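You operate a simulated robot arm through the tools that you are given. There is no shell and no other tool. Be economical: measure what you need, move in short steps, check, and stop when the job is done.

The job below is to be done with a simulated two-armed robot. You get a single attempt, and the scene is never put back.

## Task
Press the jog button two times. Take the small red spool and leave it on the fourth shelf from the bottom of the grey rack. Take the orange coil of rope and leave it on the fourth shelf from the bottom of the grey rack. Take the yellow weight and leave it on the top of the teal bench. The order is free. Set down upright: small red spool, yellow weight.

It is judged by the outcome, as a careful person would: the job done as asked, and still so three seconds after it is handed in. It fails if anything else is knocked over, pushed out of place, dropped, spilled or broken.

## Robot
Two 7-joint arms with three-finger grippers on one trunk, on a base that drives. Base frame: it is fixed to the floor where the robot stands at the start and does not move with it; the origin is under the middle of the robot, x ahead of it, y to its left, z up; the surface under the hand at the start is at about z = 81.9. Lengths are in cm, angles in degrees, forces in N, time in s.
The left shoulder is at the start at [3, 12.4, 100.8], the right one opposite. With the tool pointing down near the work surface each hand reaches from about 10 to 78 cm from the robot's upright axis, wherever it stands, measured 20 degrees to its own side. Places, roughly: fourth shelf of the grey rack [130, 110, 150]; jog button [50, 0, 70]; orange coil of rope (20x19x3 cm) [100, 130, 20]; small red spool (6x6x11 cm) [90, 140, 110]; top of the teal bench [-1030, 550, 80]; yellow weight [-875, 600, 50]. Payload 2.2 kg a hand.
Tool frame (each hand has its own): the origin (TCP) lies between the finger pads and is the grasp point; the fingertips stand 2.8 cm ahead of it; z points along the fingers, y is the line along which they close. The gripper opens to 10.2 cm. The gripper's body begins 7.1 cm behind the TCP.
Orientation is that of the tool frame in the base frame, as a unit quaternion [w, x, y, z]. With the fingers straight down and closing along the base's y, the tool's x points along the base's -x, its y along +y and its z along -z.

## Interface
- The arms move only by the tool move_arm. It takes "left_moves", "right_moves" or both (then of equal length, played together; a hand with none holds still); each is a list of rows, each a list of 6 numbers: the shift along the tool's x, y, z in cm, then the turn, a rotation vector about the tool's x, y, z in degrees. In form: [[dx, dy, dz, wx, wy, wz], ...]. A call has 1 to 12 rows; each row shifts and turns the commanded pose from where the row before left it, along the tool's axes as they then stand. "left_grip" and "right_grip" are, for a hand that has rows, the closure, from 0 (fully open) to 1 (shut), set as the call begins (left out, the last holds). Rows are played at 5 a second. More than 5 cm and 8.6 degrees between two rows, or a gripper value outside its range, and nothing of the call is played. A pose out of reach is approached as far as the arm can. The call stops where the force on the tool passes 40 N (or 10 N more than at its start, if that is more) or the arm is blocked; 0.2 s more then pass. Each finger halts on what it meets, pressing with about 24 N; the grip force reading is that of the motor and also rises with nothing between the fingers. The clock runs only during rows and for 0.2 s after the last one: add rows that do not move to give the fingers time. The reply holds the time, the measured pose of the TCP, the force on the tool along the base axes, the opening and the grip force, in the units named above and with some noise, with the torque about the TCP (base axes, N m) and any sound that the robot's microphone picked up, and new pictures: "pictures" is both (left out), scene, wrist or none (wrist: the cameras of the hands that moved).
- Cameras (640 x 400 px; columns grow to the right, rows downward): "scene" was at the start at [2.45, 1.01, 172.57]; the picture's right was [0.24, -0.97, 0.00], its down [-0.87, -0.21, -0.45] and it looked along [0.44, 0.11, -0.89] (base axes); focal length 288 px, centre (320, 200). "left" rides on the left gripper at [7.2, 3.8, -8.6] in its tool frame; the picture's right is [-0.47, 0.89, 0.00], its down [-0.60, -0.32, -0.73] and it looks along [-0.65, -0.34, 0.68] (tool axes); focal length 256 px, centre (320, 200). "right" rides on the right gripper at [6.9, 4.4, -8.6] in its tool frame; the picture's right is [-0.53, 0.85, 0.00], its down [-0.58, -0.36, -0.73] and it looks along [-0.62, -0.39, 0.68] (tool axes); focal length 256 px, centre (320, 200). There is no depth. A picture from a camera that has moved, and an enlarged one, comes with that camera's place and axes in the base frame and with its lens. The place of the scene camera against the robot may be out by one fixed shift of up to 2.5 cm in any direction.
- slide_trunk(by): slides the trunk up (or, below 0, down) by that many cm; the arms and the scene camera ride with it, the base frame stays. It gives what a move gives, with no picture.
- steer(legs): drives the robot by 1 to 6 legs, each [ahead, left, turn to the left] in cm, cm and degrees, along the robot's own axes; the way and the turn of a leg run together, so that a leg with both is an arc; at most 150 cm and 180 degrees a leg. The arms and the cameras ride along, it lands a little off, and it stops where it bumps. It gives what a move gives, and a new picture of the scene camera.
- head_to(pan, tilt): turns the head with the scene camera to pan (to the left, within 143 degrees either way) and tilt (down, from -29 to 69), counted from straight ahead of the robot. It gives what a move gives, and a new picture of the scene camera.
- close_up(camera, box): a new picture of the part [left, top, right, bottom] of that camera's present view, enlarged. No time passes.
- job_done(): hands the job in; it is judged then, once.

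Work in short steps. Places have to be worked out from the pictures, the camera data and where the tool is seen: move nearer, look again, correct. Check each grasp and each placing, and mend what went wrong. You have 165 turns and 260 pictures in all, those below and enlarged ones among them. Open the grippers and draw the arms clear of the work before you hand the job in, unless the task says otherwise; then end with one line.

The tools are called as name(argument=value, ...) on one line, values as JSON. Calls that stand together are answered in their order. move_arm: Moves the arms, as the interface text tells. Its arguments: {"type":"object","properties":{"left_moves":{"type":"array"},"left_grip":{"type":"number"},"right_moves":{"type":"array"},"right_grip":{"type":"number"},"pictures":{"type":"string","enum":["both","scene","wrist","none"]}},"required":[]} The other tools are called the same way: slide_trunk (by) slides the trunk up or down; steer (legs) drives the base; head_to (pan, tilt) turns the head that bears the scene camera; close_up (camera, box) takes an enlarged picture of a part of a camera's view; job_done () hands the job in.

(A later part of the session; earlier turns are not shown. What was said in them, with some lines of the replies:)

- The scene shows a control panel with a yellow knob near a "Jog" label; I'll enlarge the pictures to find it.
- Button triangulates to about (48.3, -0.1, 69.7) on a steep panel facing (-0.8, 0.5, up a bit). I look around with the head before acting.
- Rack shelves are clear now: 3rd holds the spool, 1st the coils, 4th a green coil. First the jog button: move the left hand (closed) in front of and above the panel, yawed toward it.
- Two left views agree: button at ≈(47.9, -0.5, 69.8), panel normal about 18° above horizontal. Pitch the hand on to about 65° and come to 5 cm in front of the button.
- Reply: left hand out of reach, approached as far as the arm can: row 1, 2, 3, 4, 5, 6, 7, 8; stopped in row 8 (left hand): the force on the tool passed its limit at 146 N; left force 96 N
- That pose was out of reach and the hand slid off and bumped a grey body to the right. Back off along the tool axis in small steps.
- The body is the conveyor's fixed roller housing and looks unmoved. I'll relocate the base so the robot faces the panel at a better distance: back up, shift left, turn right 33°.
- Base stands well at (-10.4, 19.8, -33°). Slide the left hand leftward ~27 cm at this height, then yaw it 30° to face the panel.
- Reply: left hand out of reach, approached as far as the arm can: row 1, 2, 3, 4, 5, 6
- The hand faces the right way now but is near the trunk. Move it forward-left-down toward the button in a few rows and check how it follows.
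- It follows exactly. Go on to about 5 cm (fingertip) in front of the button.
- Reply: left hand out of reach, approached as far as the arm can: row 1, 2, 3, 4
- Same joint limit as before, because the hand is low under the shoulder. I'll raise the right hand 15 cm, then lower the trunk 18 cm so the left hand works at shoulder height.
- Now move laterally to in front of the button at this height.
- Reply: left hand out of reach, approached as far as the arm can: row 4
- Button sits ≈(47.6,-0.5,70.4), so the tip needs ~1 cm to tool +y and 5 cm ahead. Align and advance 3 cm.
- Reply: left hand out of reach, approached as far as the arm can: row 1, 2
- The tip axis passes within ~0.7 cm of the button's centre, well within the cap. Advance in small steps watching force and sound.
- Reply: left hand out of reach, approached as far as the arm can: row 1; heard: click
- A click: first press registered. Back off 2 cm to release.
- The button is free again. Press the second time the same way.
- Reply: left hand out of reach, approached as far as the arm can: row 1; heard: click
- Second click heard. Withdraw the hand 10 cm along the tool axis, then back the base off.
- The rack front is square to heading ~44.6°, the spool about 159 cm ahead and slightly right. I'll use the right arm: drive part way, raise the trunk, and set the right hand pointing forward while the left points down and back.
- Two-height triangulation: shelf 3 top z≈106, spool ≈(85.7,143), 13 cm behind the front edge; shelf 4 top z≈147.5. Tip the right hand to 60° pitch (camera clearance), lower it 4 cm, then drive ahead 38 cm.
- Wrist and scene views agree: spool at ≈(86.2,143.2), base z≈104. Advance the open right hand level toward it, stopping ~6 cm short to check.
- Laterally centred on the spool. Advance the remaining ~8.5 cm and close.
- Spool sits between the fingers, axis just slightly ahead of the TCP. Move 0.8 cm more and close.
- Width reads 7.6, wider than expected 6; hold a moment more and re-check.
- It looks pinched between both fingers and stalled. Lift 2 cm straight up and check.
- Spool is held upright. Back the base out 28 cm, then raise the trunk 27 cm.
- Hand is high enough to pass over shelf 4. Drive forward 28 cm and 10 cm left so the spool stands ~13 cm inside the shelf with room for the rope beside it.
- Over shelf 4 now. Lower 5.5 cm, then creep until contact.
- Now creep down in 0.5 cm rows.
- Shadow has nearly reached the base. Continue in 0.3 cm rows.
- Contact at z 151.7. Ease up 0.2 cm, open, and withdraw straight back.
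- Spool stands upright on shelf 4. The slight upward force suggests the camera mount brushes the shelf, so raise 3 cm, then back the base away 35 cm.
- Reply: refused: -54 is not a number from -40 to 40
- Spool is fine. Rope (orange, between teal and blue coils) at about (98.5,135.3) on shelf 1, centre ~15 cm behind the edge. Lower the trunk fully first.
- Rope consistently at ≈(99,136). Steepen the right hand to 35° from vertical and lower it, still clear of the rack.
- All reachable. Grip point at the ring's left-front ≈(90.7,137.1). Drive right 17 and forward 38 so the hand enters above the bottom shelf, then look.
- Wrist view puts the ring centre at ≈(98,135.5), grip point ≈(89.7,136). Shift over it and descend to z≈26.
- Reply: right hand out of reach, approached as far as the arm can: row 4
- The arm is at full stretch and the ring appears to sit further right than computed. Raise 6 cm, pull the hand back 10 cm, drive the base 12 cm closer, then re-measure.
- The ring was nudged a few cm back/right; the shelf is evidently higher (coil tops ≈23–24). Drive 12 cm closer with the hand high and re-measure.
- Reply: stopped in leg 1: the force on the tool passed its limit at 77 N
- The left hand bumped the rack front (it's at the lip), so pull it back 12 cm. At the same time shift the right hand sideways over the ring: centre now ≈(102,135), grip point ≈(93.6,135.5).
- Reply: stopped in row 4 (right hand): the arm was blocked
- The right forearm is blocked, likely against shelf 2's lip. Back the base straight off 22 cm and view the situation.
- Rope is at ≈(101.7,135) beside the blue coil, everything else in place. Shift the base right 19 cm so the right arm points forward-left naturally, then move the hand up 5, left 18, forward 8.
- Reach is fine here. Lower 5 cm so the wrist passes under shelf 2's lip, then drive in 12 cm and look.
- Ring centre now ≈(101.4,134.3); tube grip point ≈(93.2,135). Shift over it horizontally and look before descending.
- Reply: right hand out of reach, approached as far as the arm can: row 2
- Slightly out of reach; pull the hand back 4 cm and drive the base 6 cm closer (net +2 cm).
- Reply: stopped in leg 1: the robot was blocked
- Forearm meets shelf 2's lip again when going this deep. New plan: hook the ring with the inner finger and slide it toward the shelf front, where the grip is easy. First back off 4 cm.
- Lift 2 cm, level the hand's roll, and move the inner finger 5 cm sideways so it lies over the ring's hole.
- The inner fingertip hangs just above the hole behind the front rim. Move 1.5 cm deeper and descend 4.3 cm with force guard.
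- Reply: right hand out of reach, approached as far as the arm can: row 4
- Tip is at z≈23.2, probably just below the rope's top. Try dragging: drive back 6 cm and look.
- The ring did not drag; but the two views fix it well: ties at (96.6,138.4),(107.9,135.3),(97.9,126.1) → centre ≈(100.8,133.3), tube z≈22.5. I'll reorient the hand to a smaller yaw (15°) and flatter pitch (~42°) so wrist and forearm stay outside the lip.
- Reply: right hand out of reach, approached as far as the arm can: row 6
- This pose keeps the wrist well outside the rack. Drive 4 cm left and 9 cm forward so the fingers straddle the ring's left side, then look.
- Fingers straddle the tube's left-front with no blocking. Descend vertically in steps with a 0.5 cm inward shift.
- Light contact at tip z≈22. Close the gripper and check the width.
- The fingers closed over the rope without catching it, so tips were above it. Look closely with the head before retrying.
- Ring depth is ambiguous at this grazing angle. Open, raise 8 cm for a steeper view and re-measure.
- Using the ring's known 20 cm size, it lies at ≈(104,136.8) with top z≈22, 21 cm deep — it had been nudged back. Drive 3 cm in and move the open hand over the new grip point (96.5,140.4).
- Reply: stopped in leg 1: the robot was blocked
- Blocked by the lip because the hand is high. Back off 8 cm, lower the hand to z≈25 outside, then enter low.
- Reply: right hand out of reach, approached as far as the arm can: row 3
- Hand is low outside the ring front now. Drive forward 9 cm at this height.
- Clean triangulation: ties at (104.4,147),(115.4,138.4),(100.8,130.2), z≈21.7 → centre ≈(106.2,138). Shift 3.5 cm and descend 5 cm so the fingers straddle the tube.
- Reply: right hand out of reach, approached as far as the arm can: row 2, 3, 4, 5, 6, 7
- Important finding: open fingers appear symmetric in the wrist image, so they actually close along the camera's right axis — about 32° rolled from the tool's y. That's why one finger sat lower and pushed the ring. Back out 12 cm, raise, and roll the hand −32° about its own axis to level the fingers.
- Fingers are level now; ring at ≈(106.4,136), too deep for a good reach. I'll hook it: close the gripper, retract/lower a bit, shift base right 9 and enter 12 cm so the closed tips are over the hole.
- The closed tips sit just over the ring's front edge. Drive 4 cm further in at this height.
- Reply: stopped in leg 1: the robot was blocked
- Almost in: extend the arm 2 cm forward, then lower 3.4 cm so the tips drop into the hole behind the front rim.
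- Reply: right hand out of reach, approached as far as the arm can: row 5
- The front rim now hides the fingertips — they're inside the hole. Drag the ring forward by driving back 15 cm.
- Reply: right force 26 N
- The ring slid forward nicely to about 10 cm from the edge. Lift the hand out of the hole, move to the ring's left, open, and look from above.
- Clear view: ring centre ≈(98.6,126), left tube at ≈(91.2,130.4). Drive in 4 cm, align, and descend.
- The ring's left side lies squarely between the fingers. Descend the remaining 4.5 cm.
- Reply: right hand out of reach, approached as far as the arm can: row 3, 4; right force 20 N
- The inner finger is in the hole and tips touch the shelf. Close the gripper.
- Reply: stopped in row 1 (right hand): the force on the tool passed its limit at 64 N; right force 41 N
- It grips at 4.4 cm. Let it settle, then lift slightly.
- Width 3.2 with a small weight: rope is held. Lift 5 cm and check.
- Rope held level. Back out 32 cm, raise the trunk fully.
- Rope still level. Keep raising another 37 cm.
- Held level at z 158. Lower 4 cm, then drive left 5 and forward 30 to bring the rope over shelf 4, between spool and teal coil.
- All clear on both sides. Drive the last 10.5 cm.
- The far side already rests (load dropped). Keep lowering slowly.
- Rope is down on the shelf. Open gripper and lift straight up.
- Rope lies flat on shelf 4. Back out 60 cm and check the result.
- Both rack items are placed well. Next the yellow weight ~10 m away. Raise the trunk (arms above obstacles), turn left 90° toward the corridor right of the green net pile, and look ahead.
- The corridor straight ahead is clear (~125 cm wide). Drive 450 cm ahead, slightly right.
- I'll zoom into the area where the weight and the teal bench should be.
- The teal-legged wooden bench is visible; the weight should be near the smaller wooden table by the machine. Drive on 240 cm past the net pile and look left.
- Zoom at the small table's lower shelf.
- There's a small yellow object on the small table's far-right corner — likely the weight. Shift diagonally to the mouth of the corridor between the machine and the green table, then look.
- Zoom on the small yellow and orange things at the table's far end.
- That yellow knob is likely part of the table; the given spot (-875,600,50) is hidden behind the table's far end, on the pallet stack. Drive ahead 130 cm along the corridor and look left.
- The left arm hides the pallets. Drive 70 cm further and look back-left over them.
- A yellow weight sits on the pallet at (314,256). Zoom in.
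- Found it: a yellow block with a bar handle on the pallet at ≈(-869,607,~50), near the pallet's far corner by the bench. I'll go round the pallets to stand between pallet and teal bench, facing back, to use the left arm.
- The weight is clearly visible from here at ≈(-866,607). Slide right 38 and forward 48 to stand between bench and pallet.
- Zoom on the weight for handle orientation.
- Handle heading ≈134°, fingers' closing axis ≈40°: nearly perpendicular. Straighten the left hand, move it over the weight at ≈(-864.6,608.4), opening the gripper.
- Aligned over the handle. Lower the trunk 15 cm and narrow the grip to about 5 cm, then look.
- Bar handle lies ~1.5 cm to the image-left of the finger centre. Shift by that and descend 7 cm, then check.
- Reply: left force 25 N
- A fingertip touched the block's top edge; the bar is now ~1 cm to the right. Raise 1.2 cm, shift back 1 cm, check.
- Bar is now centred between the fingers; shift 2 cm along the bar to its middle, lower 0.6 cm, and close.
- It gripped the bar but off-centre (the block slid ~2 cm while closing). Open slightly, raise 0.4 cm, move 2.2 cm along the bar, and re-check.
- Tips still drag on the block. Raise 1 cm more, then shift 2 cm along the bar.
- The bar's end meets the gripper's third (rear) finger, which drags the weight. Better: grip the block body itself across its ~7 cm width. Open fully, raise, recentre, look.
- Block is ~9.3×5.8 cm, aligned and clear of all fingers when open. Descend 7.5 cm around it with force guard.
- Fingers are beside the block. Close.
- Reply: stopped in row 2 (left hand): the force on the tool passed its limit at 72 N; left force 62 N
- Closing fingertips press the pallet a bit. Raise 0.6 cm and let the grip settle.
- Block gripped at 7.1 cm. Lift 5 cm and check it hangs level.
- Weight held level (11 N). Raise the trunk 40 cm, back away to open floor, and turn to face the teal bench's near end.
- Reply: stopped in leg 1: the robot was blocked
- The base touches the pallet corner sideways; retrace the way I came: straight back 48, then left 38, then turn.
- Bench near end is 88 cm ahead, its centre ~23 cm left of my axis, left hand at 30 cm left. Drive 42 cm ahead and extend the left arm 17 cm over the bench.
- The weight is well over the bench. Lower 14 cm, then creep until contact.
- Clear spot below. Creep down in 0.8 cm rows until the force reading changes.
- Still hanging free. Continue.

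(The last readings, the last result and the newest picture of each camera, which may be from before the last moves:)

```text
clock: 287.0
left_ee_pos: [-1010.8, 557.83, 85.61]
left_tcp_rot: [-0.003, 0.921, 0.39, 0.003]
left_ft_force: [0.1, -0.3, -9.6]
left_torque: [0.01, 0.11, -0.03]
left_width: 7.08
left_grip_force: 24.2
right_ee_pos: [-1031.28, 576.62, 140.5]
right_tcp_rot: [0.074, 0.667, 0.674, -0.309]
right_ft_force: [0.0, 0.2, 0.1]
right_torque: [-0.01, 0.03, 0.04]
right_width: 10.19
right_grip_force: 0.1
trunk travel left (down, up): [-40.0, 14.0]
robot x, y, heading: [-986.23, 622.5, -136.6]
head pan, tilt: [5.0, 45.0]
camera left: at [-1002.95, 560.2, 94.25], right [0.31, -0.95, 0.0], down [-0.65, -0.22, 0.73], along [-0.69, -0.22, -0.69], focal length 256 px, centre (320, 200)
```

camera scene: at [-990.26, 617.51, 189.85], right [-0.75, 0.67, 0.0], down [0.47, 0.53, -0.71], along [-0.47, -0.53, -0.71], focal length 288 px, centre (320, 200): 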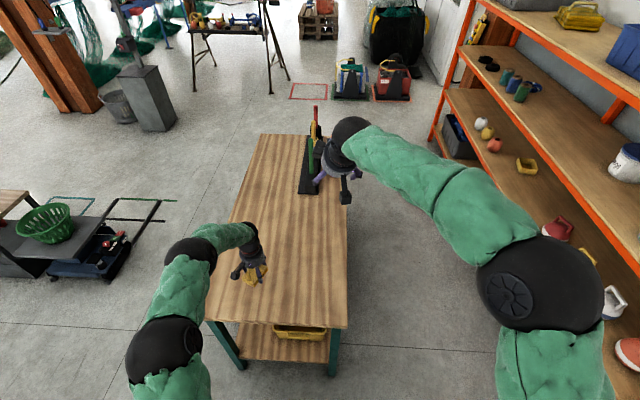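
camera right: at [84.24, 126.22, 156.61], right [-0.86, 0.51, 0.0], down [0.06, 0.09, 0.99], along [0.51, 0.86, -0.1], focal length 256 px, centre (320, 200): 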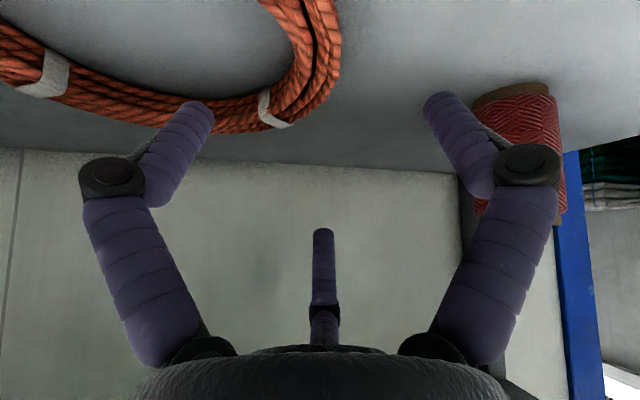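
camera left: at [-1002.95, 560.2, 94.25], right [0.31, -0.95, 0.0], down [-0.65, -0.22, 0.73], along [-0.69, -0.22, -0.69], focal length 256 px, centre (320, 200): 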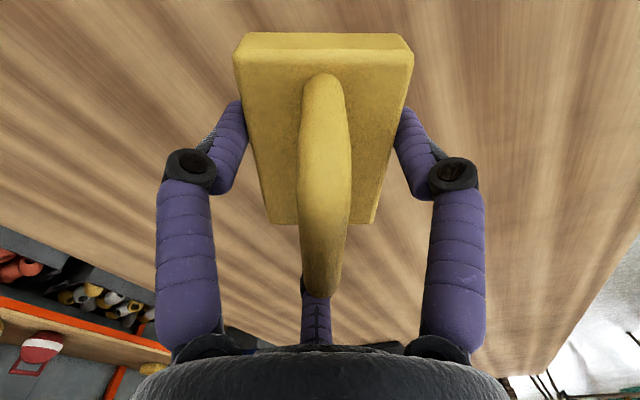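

Still free; keep creeping.

move_arm(left_moves=[[0, 0, 0.4, 0, 0, 0], [0, 0, 0.4, 0, 0, 0], [0, 0, 0.4, 0, 0, 0], [0, 0, 0.4, 0, 0, 0]], pictures="wrist")

```text
clock: 288.0
left_ee_pos: [-1010.94, 557.8, 84.01]
left_tcp_rot: [-0.003, 0.921, 0.39, 0.003]
left_ft_force: [0.4, -0.3, -10.1]
left_torque: [-0.03, 0.09, -0.03]
left_width: 7.09
left_grip_force: 24.3
right_ee_pos: [-1031.23, 576.57, 140.51]
right_tcp_rot: [0.074, 0.667, 0.674, -0.309]
right_ft_force: [0.7, 0.8, 0.1]
right_torque: [0.0, 0.02, 0.02]
right_width: 10.2
right_grip_force: 0.1
trunk travel left (down, up): [-40.0, 14.0]
robot x, y, heading: [-986.37, 622.49, -136.7]
head pan, tilt: [5.0, 45.0]
camera left: at [-1003.01, 560.22, 92.73], right [0.31, -0.95, 0.0], down [-0.65, -0.22, 0.73], along [-0.69, -0.22, -0.69], focal length 256 px, centre (320, 200)
```

left: 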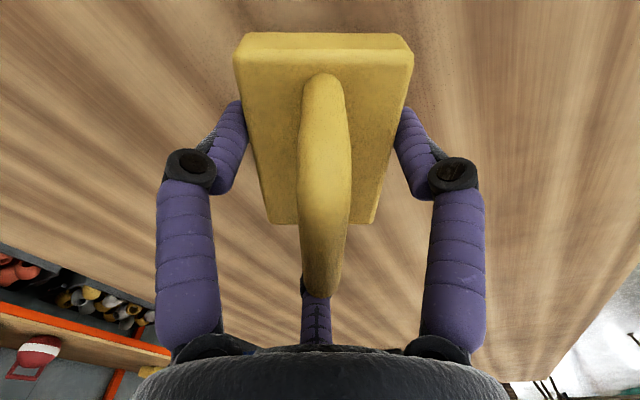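

move_arm(left_moves=[[0, 0, 0.4, 0, 0, 0], [0, 0, 0.4, 0, 0, 0], [0, 0, 0.4, 0, 0, 0], [0, 0, 0.4, 0, 0, 0]], pictures="wrist")

```text
clock: 289.0
left_ee_pos: [-1010.69, 557.9, 82.32]
left_tcp_rot: [-0.003, 0.921, 0.389, 0.002]
left_ft_force: [0.7, -0.1, -10.2]
left_torque: [-0.02, 0.11, 0.0]
left_width: 7.08
left_grip_force: 23.6
right_ee_pos: [-1031.25, 576.56, 140.49]
right_tcp_rot: [0.075, 0.667, 0.674, -0.309]
right_ft_force: [-0.8, -0.2, -1.0]
right_torque: [0.01, 0.01, 0.02]
right_width: 10.2
right_grip_force: 0.0
trunk travel left (down, up): [-40.0, 14.0]
robot x, y, heading: [-986.4, 622.13, -136.6]
head pan, tilt: [5.0, 45.0]
camera left: at [-1002.93, 560.26, 91.12], right [0.31, -0.95, 0.0], down [-0.65, -0.22, 0.73], along [-0.69, -0.22, -0.69], focal length 256 px, centre (320, 200)
```

left: 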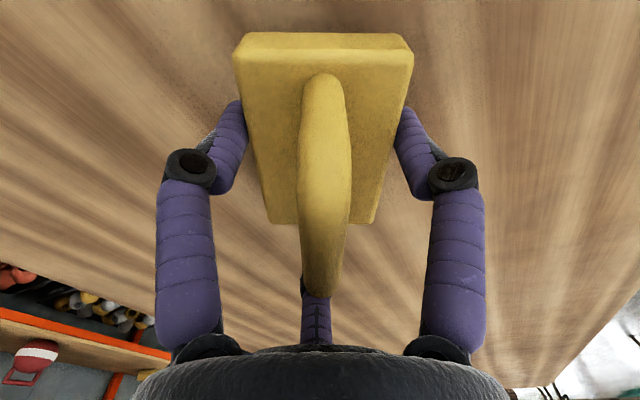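

Still no contact (bench must be a bit lower). Continue.

move_arm(left_moves=[[0, 0, 0.4, 0, 0, 0], [0, 0, 0.4, 0, 0, 0], [0, 0, 0.4, 0, 0, 0], [0, 0, 0.3, 0, 0, 0], [0, 0, 0.3, 0, 0, 0]], pictures="wrist")

```text
clock: 290.2
left_ee_pos: [-1010.61, 557.98, 80.58]
left_tcp_rot: [-0.003, 0.921, 0.39, 0.003]
left_ft_force: [-0.8, 0.6, -10.6]
left_torque: [-0.02, 0.09, 0.0]
left_width: 7.09
left_grip_force: 23.6
right_ee_pos: [-1031.2, 576.5, 140.47]
right_tcp_rot: [0.074, 0.667, 0.674, -0.309]
right_ft_force: [0.5, -0.2, 0.2]
right_torque: [0.02, 0.02, -0.04]
right_width: 10.19
right_grip_force: 0.0
trunk travel left (down, up): [-40.0, 14.0]
robot x, y, heading: [-986.29, 621.97, -136.7]
head pan, tilt: [5.0, 45.0]
camera left: at [-1002.93, 560.28, 89.28], right [0.31, -0.95, 0.0], down [-0.65, -0.22, 0.73], along [-0.69, -0.22, -0.69], focal length 256 px, centre (320, 200)
```

left: 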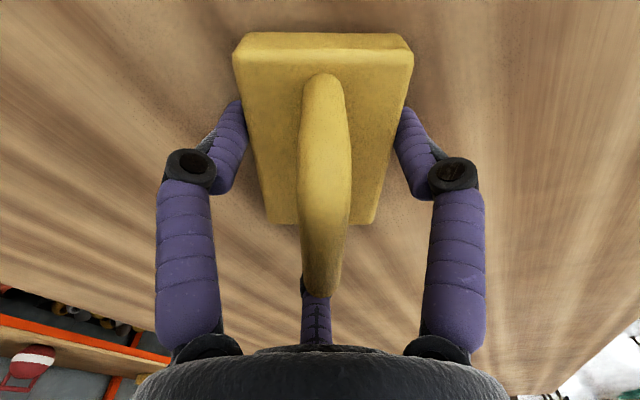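

A faint contact shadow is appearing around the block. Continue in 0.3 cm steps.

move_arm(left_moves=[[0, 0, 0.3, 0, 0, 0], [0, 0, 0.3, 0, 0, 0], [0, 0, 0.3, 0, 0, 0], [0, 0, 0.3, 0, 0, 0]], pictures="wrist")

```text
clock: 291.1
left_ee_pos: [-1010.81, 557.74, 80.31]
left_tcp_rot: [0.001, 0.921, 0.391, 0.0]
left_ft_force: [4.7, 10.0, 23.6]
left_torque: [1.37, -0.48, -0.1]
left_width: 7.12
left_grip_force: 24.7
right_ee_pos: [-1031.14, 576.76, 140.65]
right_tcp_rot: [0.075, 0.666, 0.675, -0.309]
right_ft_force: [-0.2, -0.3, 0.3]
right_torque: [0.0, 0.03, 0.0]
right_width: 10.19
right_grip_force: 0.2
trunk travel left (down, up): [-40.0, 14.0]
robot x, y, heading: [-986.22, 621.97, -136.7]
head pan, tilt: [5.0, 45.0]
stopped in row 4 (left hand): the force on the tool passed its limit at 44 N (the readings are from after the stop); the commanded pose is now the measured one
camera left: at [-1003.06, 560.13, 89.05], right [0.31, -0.95, 0.0], down [-0.65, -0.21, 0.73], along [-0.69, -0.23, -0.68], focal length 256 px, centre (320, 200)
```

left: 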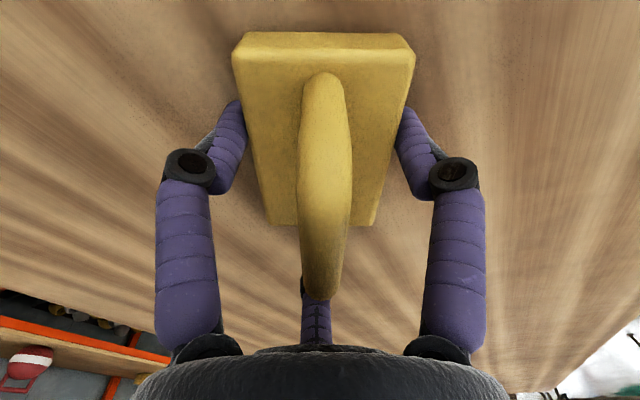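

Contact with the bench. Ease up 0.2 cm, open, and then lift the hand straight up.

move_arm(left_moves=[[0, 0, -0.2, 0, 0, 0], [0, 0, 0, 0, 0, 0]], pictures="none")

move_arm(left_moves=[[0, 0, 0, 0, 0, 0], [0, 0, 0, 0, 0, 0], [0, 0, 0, 0, 0, 0]], left_grip=0, pictures="wrist")

```text
clock: 291.7
left_ee_pos: [-1010.89, 557.63, 80.41]
left_tcp_rot: [0.001, 0.92, 0.391, 0.0]
left_ft_force: [2.2, 4.7, 13.1]
left_torque: [0.55, -0.04, 0.01]
left_width: 7.1
left_grip_force: 23.8
right_ee_pos: [-1031.18, 576.73, 140.8]
right_tcp_rot: [0.075, 0.667, 0.674, -0.309]
right_ft_force: [0.1, 0.0, 0.0]
right_torque: [-0.01, 0.01, -0.04]
right_width: 10.19
right_grip_force: 0.0
trunk travel left (down, up): [-40.0, 14.0]
robot x, y, heading: [-986.32, 622.26, -136.9]
head pan, tilt: [5.0, 45.0]
```

```text
clock: 292.5
left_ee_pos: [-1011.02, 557.72, 80.37]
left_tcp_rot: [0.0, 0.921, 0.391, 0.001]
left_ft_force: [-0.9, 0.4, 0.9]
left_torque: [0.0, 0.0, -0.02]
left_width: 10.19
left_grip_force: 0.0
right_ee_pos: [-1031.18, 576.63, 140.44]
right_tcp_rot: [0.074, 0.667, 0.674, -0.309]
right_ft_force: [-0.1, 0.3, 0.1]
right_torque: [0.0, 0.0, 0.0]
right_width: 10.2
right_grip_force: 0.1
trunk travel left (down, up): [-40.0, 14.0]
robot x, y, heading: [-986.09, 622.1, -137.0]
head pan, tilt: [5.0, 45.0]
camera left: at [-1003.09, 560.03, 88.95], right [0.31, -0.95, 0.0], down [-0.65, -0.21, 0.73], along [-0.69, -0.23, -0.68], focal length 256 px, centre (320, 200)
```

left: 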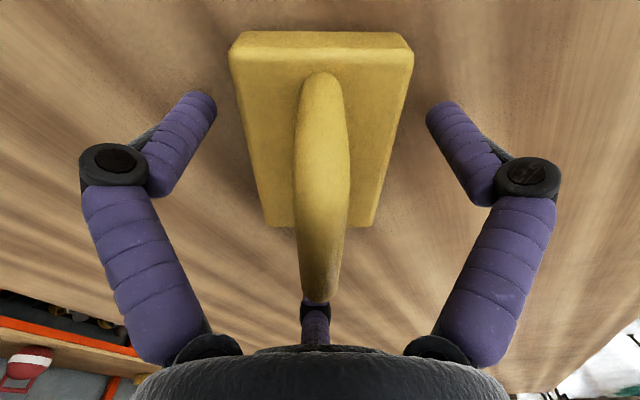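

Released and standing. Lift the hand straight up 16 cm and check.

move_arm(left_moves=[[0, 0, -2, 0, 0, 0], [0, 0, -3, 0, 0, 0], [0, 0, -4, 0, 0, 0], [0, 0, -4, 0, 0, 0], [0, 0, -4, 0, 0, 0]])

close_up(camera="scene", box=[190, 190, 350, 320])

```text
clock: 293.7
left_ee_pos: [-1010.9, 557.66, 97.37]
left_tcp_rot: [0.0, 0.92, 0.391, 0.001]
left_ft_force: [-0.3, -0.3, -0.2]
left_torque: [-0.04, 0.03, 0.02]
left_width: 10.19
left_grip_force: 0.2
right_ee_pos: [-1031.13, 576.82, 140.58]
right_tcp_rot: [0.074, 0.667, 0.675, -0.309]
right_ft_force: [0.3, 0.5, 0.3]
right_torque: [-0.02, -0.01, 0.0]
right_width: 10.18
right_grip_force: 0.1
trunk travel left (down, up): [-40.0, 14.0]
robot x, y, heading: [-986.25, 622.38, -136.7]
head pan, tilt: [5.0, 45.0]
camera scene: at [-990.12, 617.86, 189.87], right [-0.75, 0.67, 0.0], down [0.47, 0.53, -0.71], along [-0.47, -0.53, -0.71], focal length 288 px, centre (320, 200)
camera left: at [-1003.12, 560.19, 105.97], right [0.31, -0.95, 0.0], down [-0.65, -0.21, 0.73], along [-0.69, -0.23, -0.68], focal length 256 px, centre (320, 200)
```

scene: 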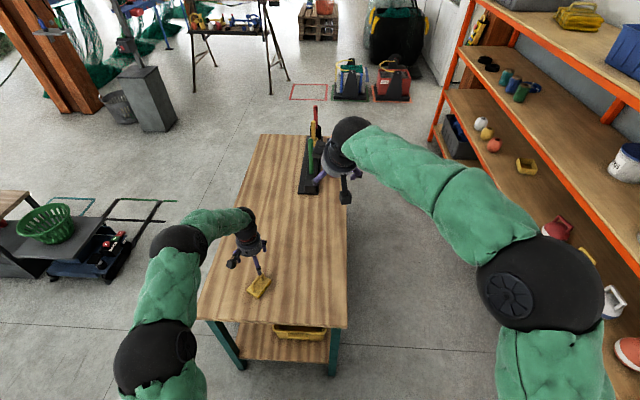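
left: 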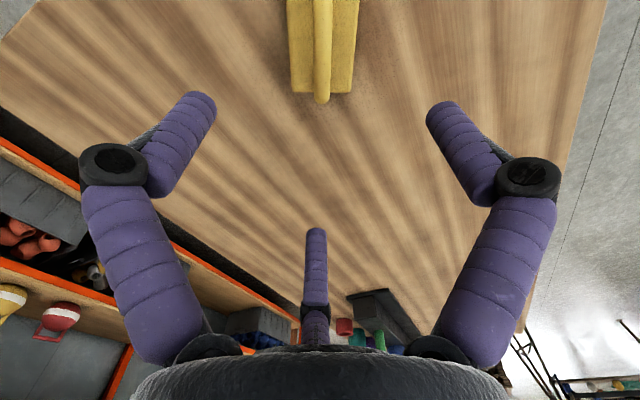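

```text
3.08 times, centred on (270, 255) of scene
camera zoom: at [-990.12, 617.86, 189.87], right [-0.75, 0.67, 0.0], down [0.47, 0.53, -0.71], along [-0.47, -0.53, -0.71], focal length 885 px, centre (474, 31)
```

zoom: 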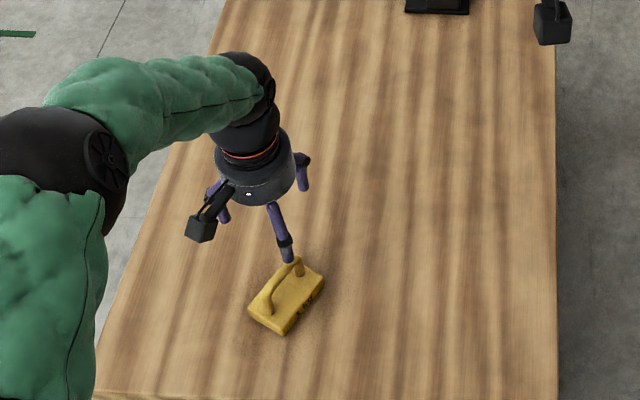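

The weight stands upright on the teal bench. Back the robot away so the arms are clear.

steer(legs=[[-45, 0, 0]])

```text
clock: 296.4
left_ee_pos: [-978.08, 588.51, 97.27]
left_tcp_rot: [0.0, 0.921, 0.39, 0.0]
left_ft_force: [0.3, 1.3, -1.0]
left_torque: [-0.02, 0.0, 0.0]
left_width: 10.18
left_grip_force: 0.1
right_ee_pos: [-998.39, 607.59, 140.66]
right_tcp_rot: [0.074, 0.667, 0.674, -0.309]
right_ft_force: [-0.3, 0.4, -0.9]
right_torque: [0.0, -0.02, 0.01]
right_width: 10.21
right_grip_force: 0.1
trunk travel left (down, up): [-40.0, 14.0]
robot x, y, heading: [-953.58, 652.98, -136.8]
head pan, tilt: [5.0, 45.0]
camera scene: at [-957.25, 648.64, 189.86], right [-0.74, 0.67, 0.0], down [0.47, 0.53, -0.71], along [-0.47, -0.53, -0.71], focal length 288 px, centre (320, 200)
```

scene: 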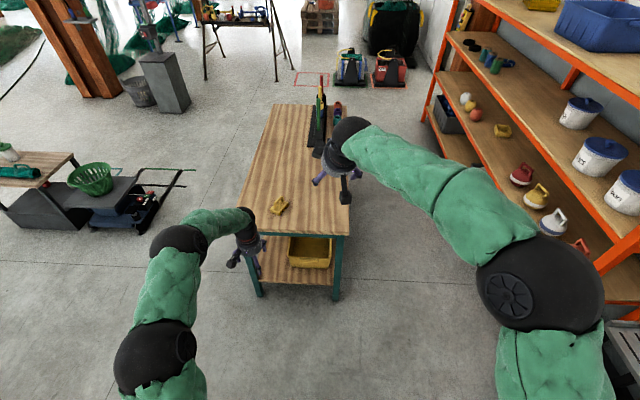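

Everything is placed, the grippers are open and the arms are clear, so I'm handing in the job.

job_done()

```text
The job is handed in.
```

I handed the job in with all four parts done: the jog button was pressed twice (a click each time), the red spool is upright and the orange rope flat on the grey rack's fourth shelf, and the yellow weight is upright on the teal bench. Along the way an arm bumped the fixed roller housing, the rack and its shelf lip, and the base touched the pallet corner; I saw nothing moved or knocked over.
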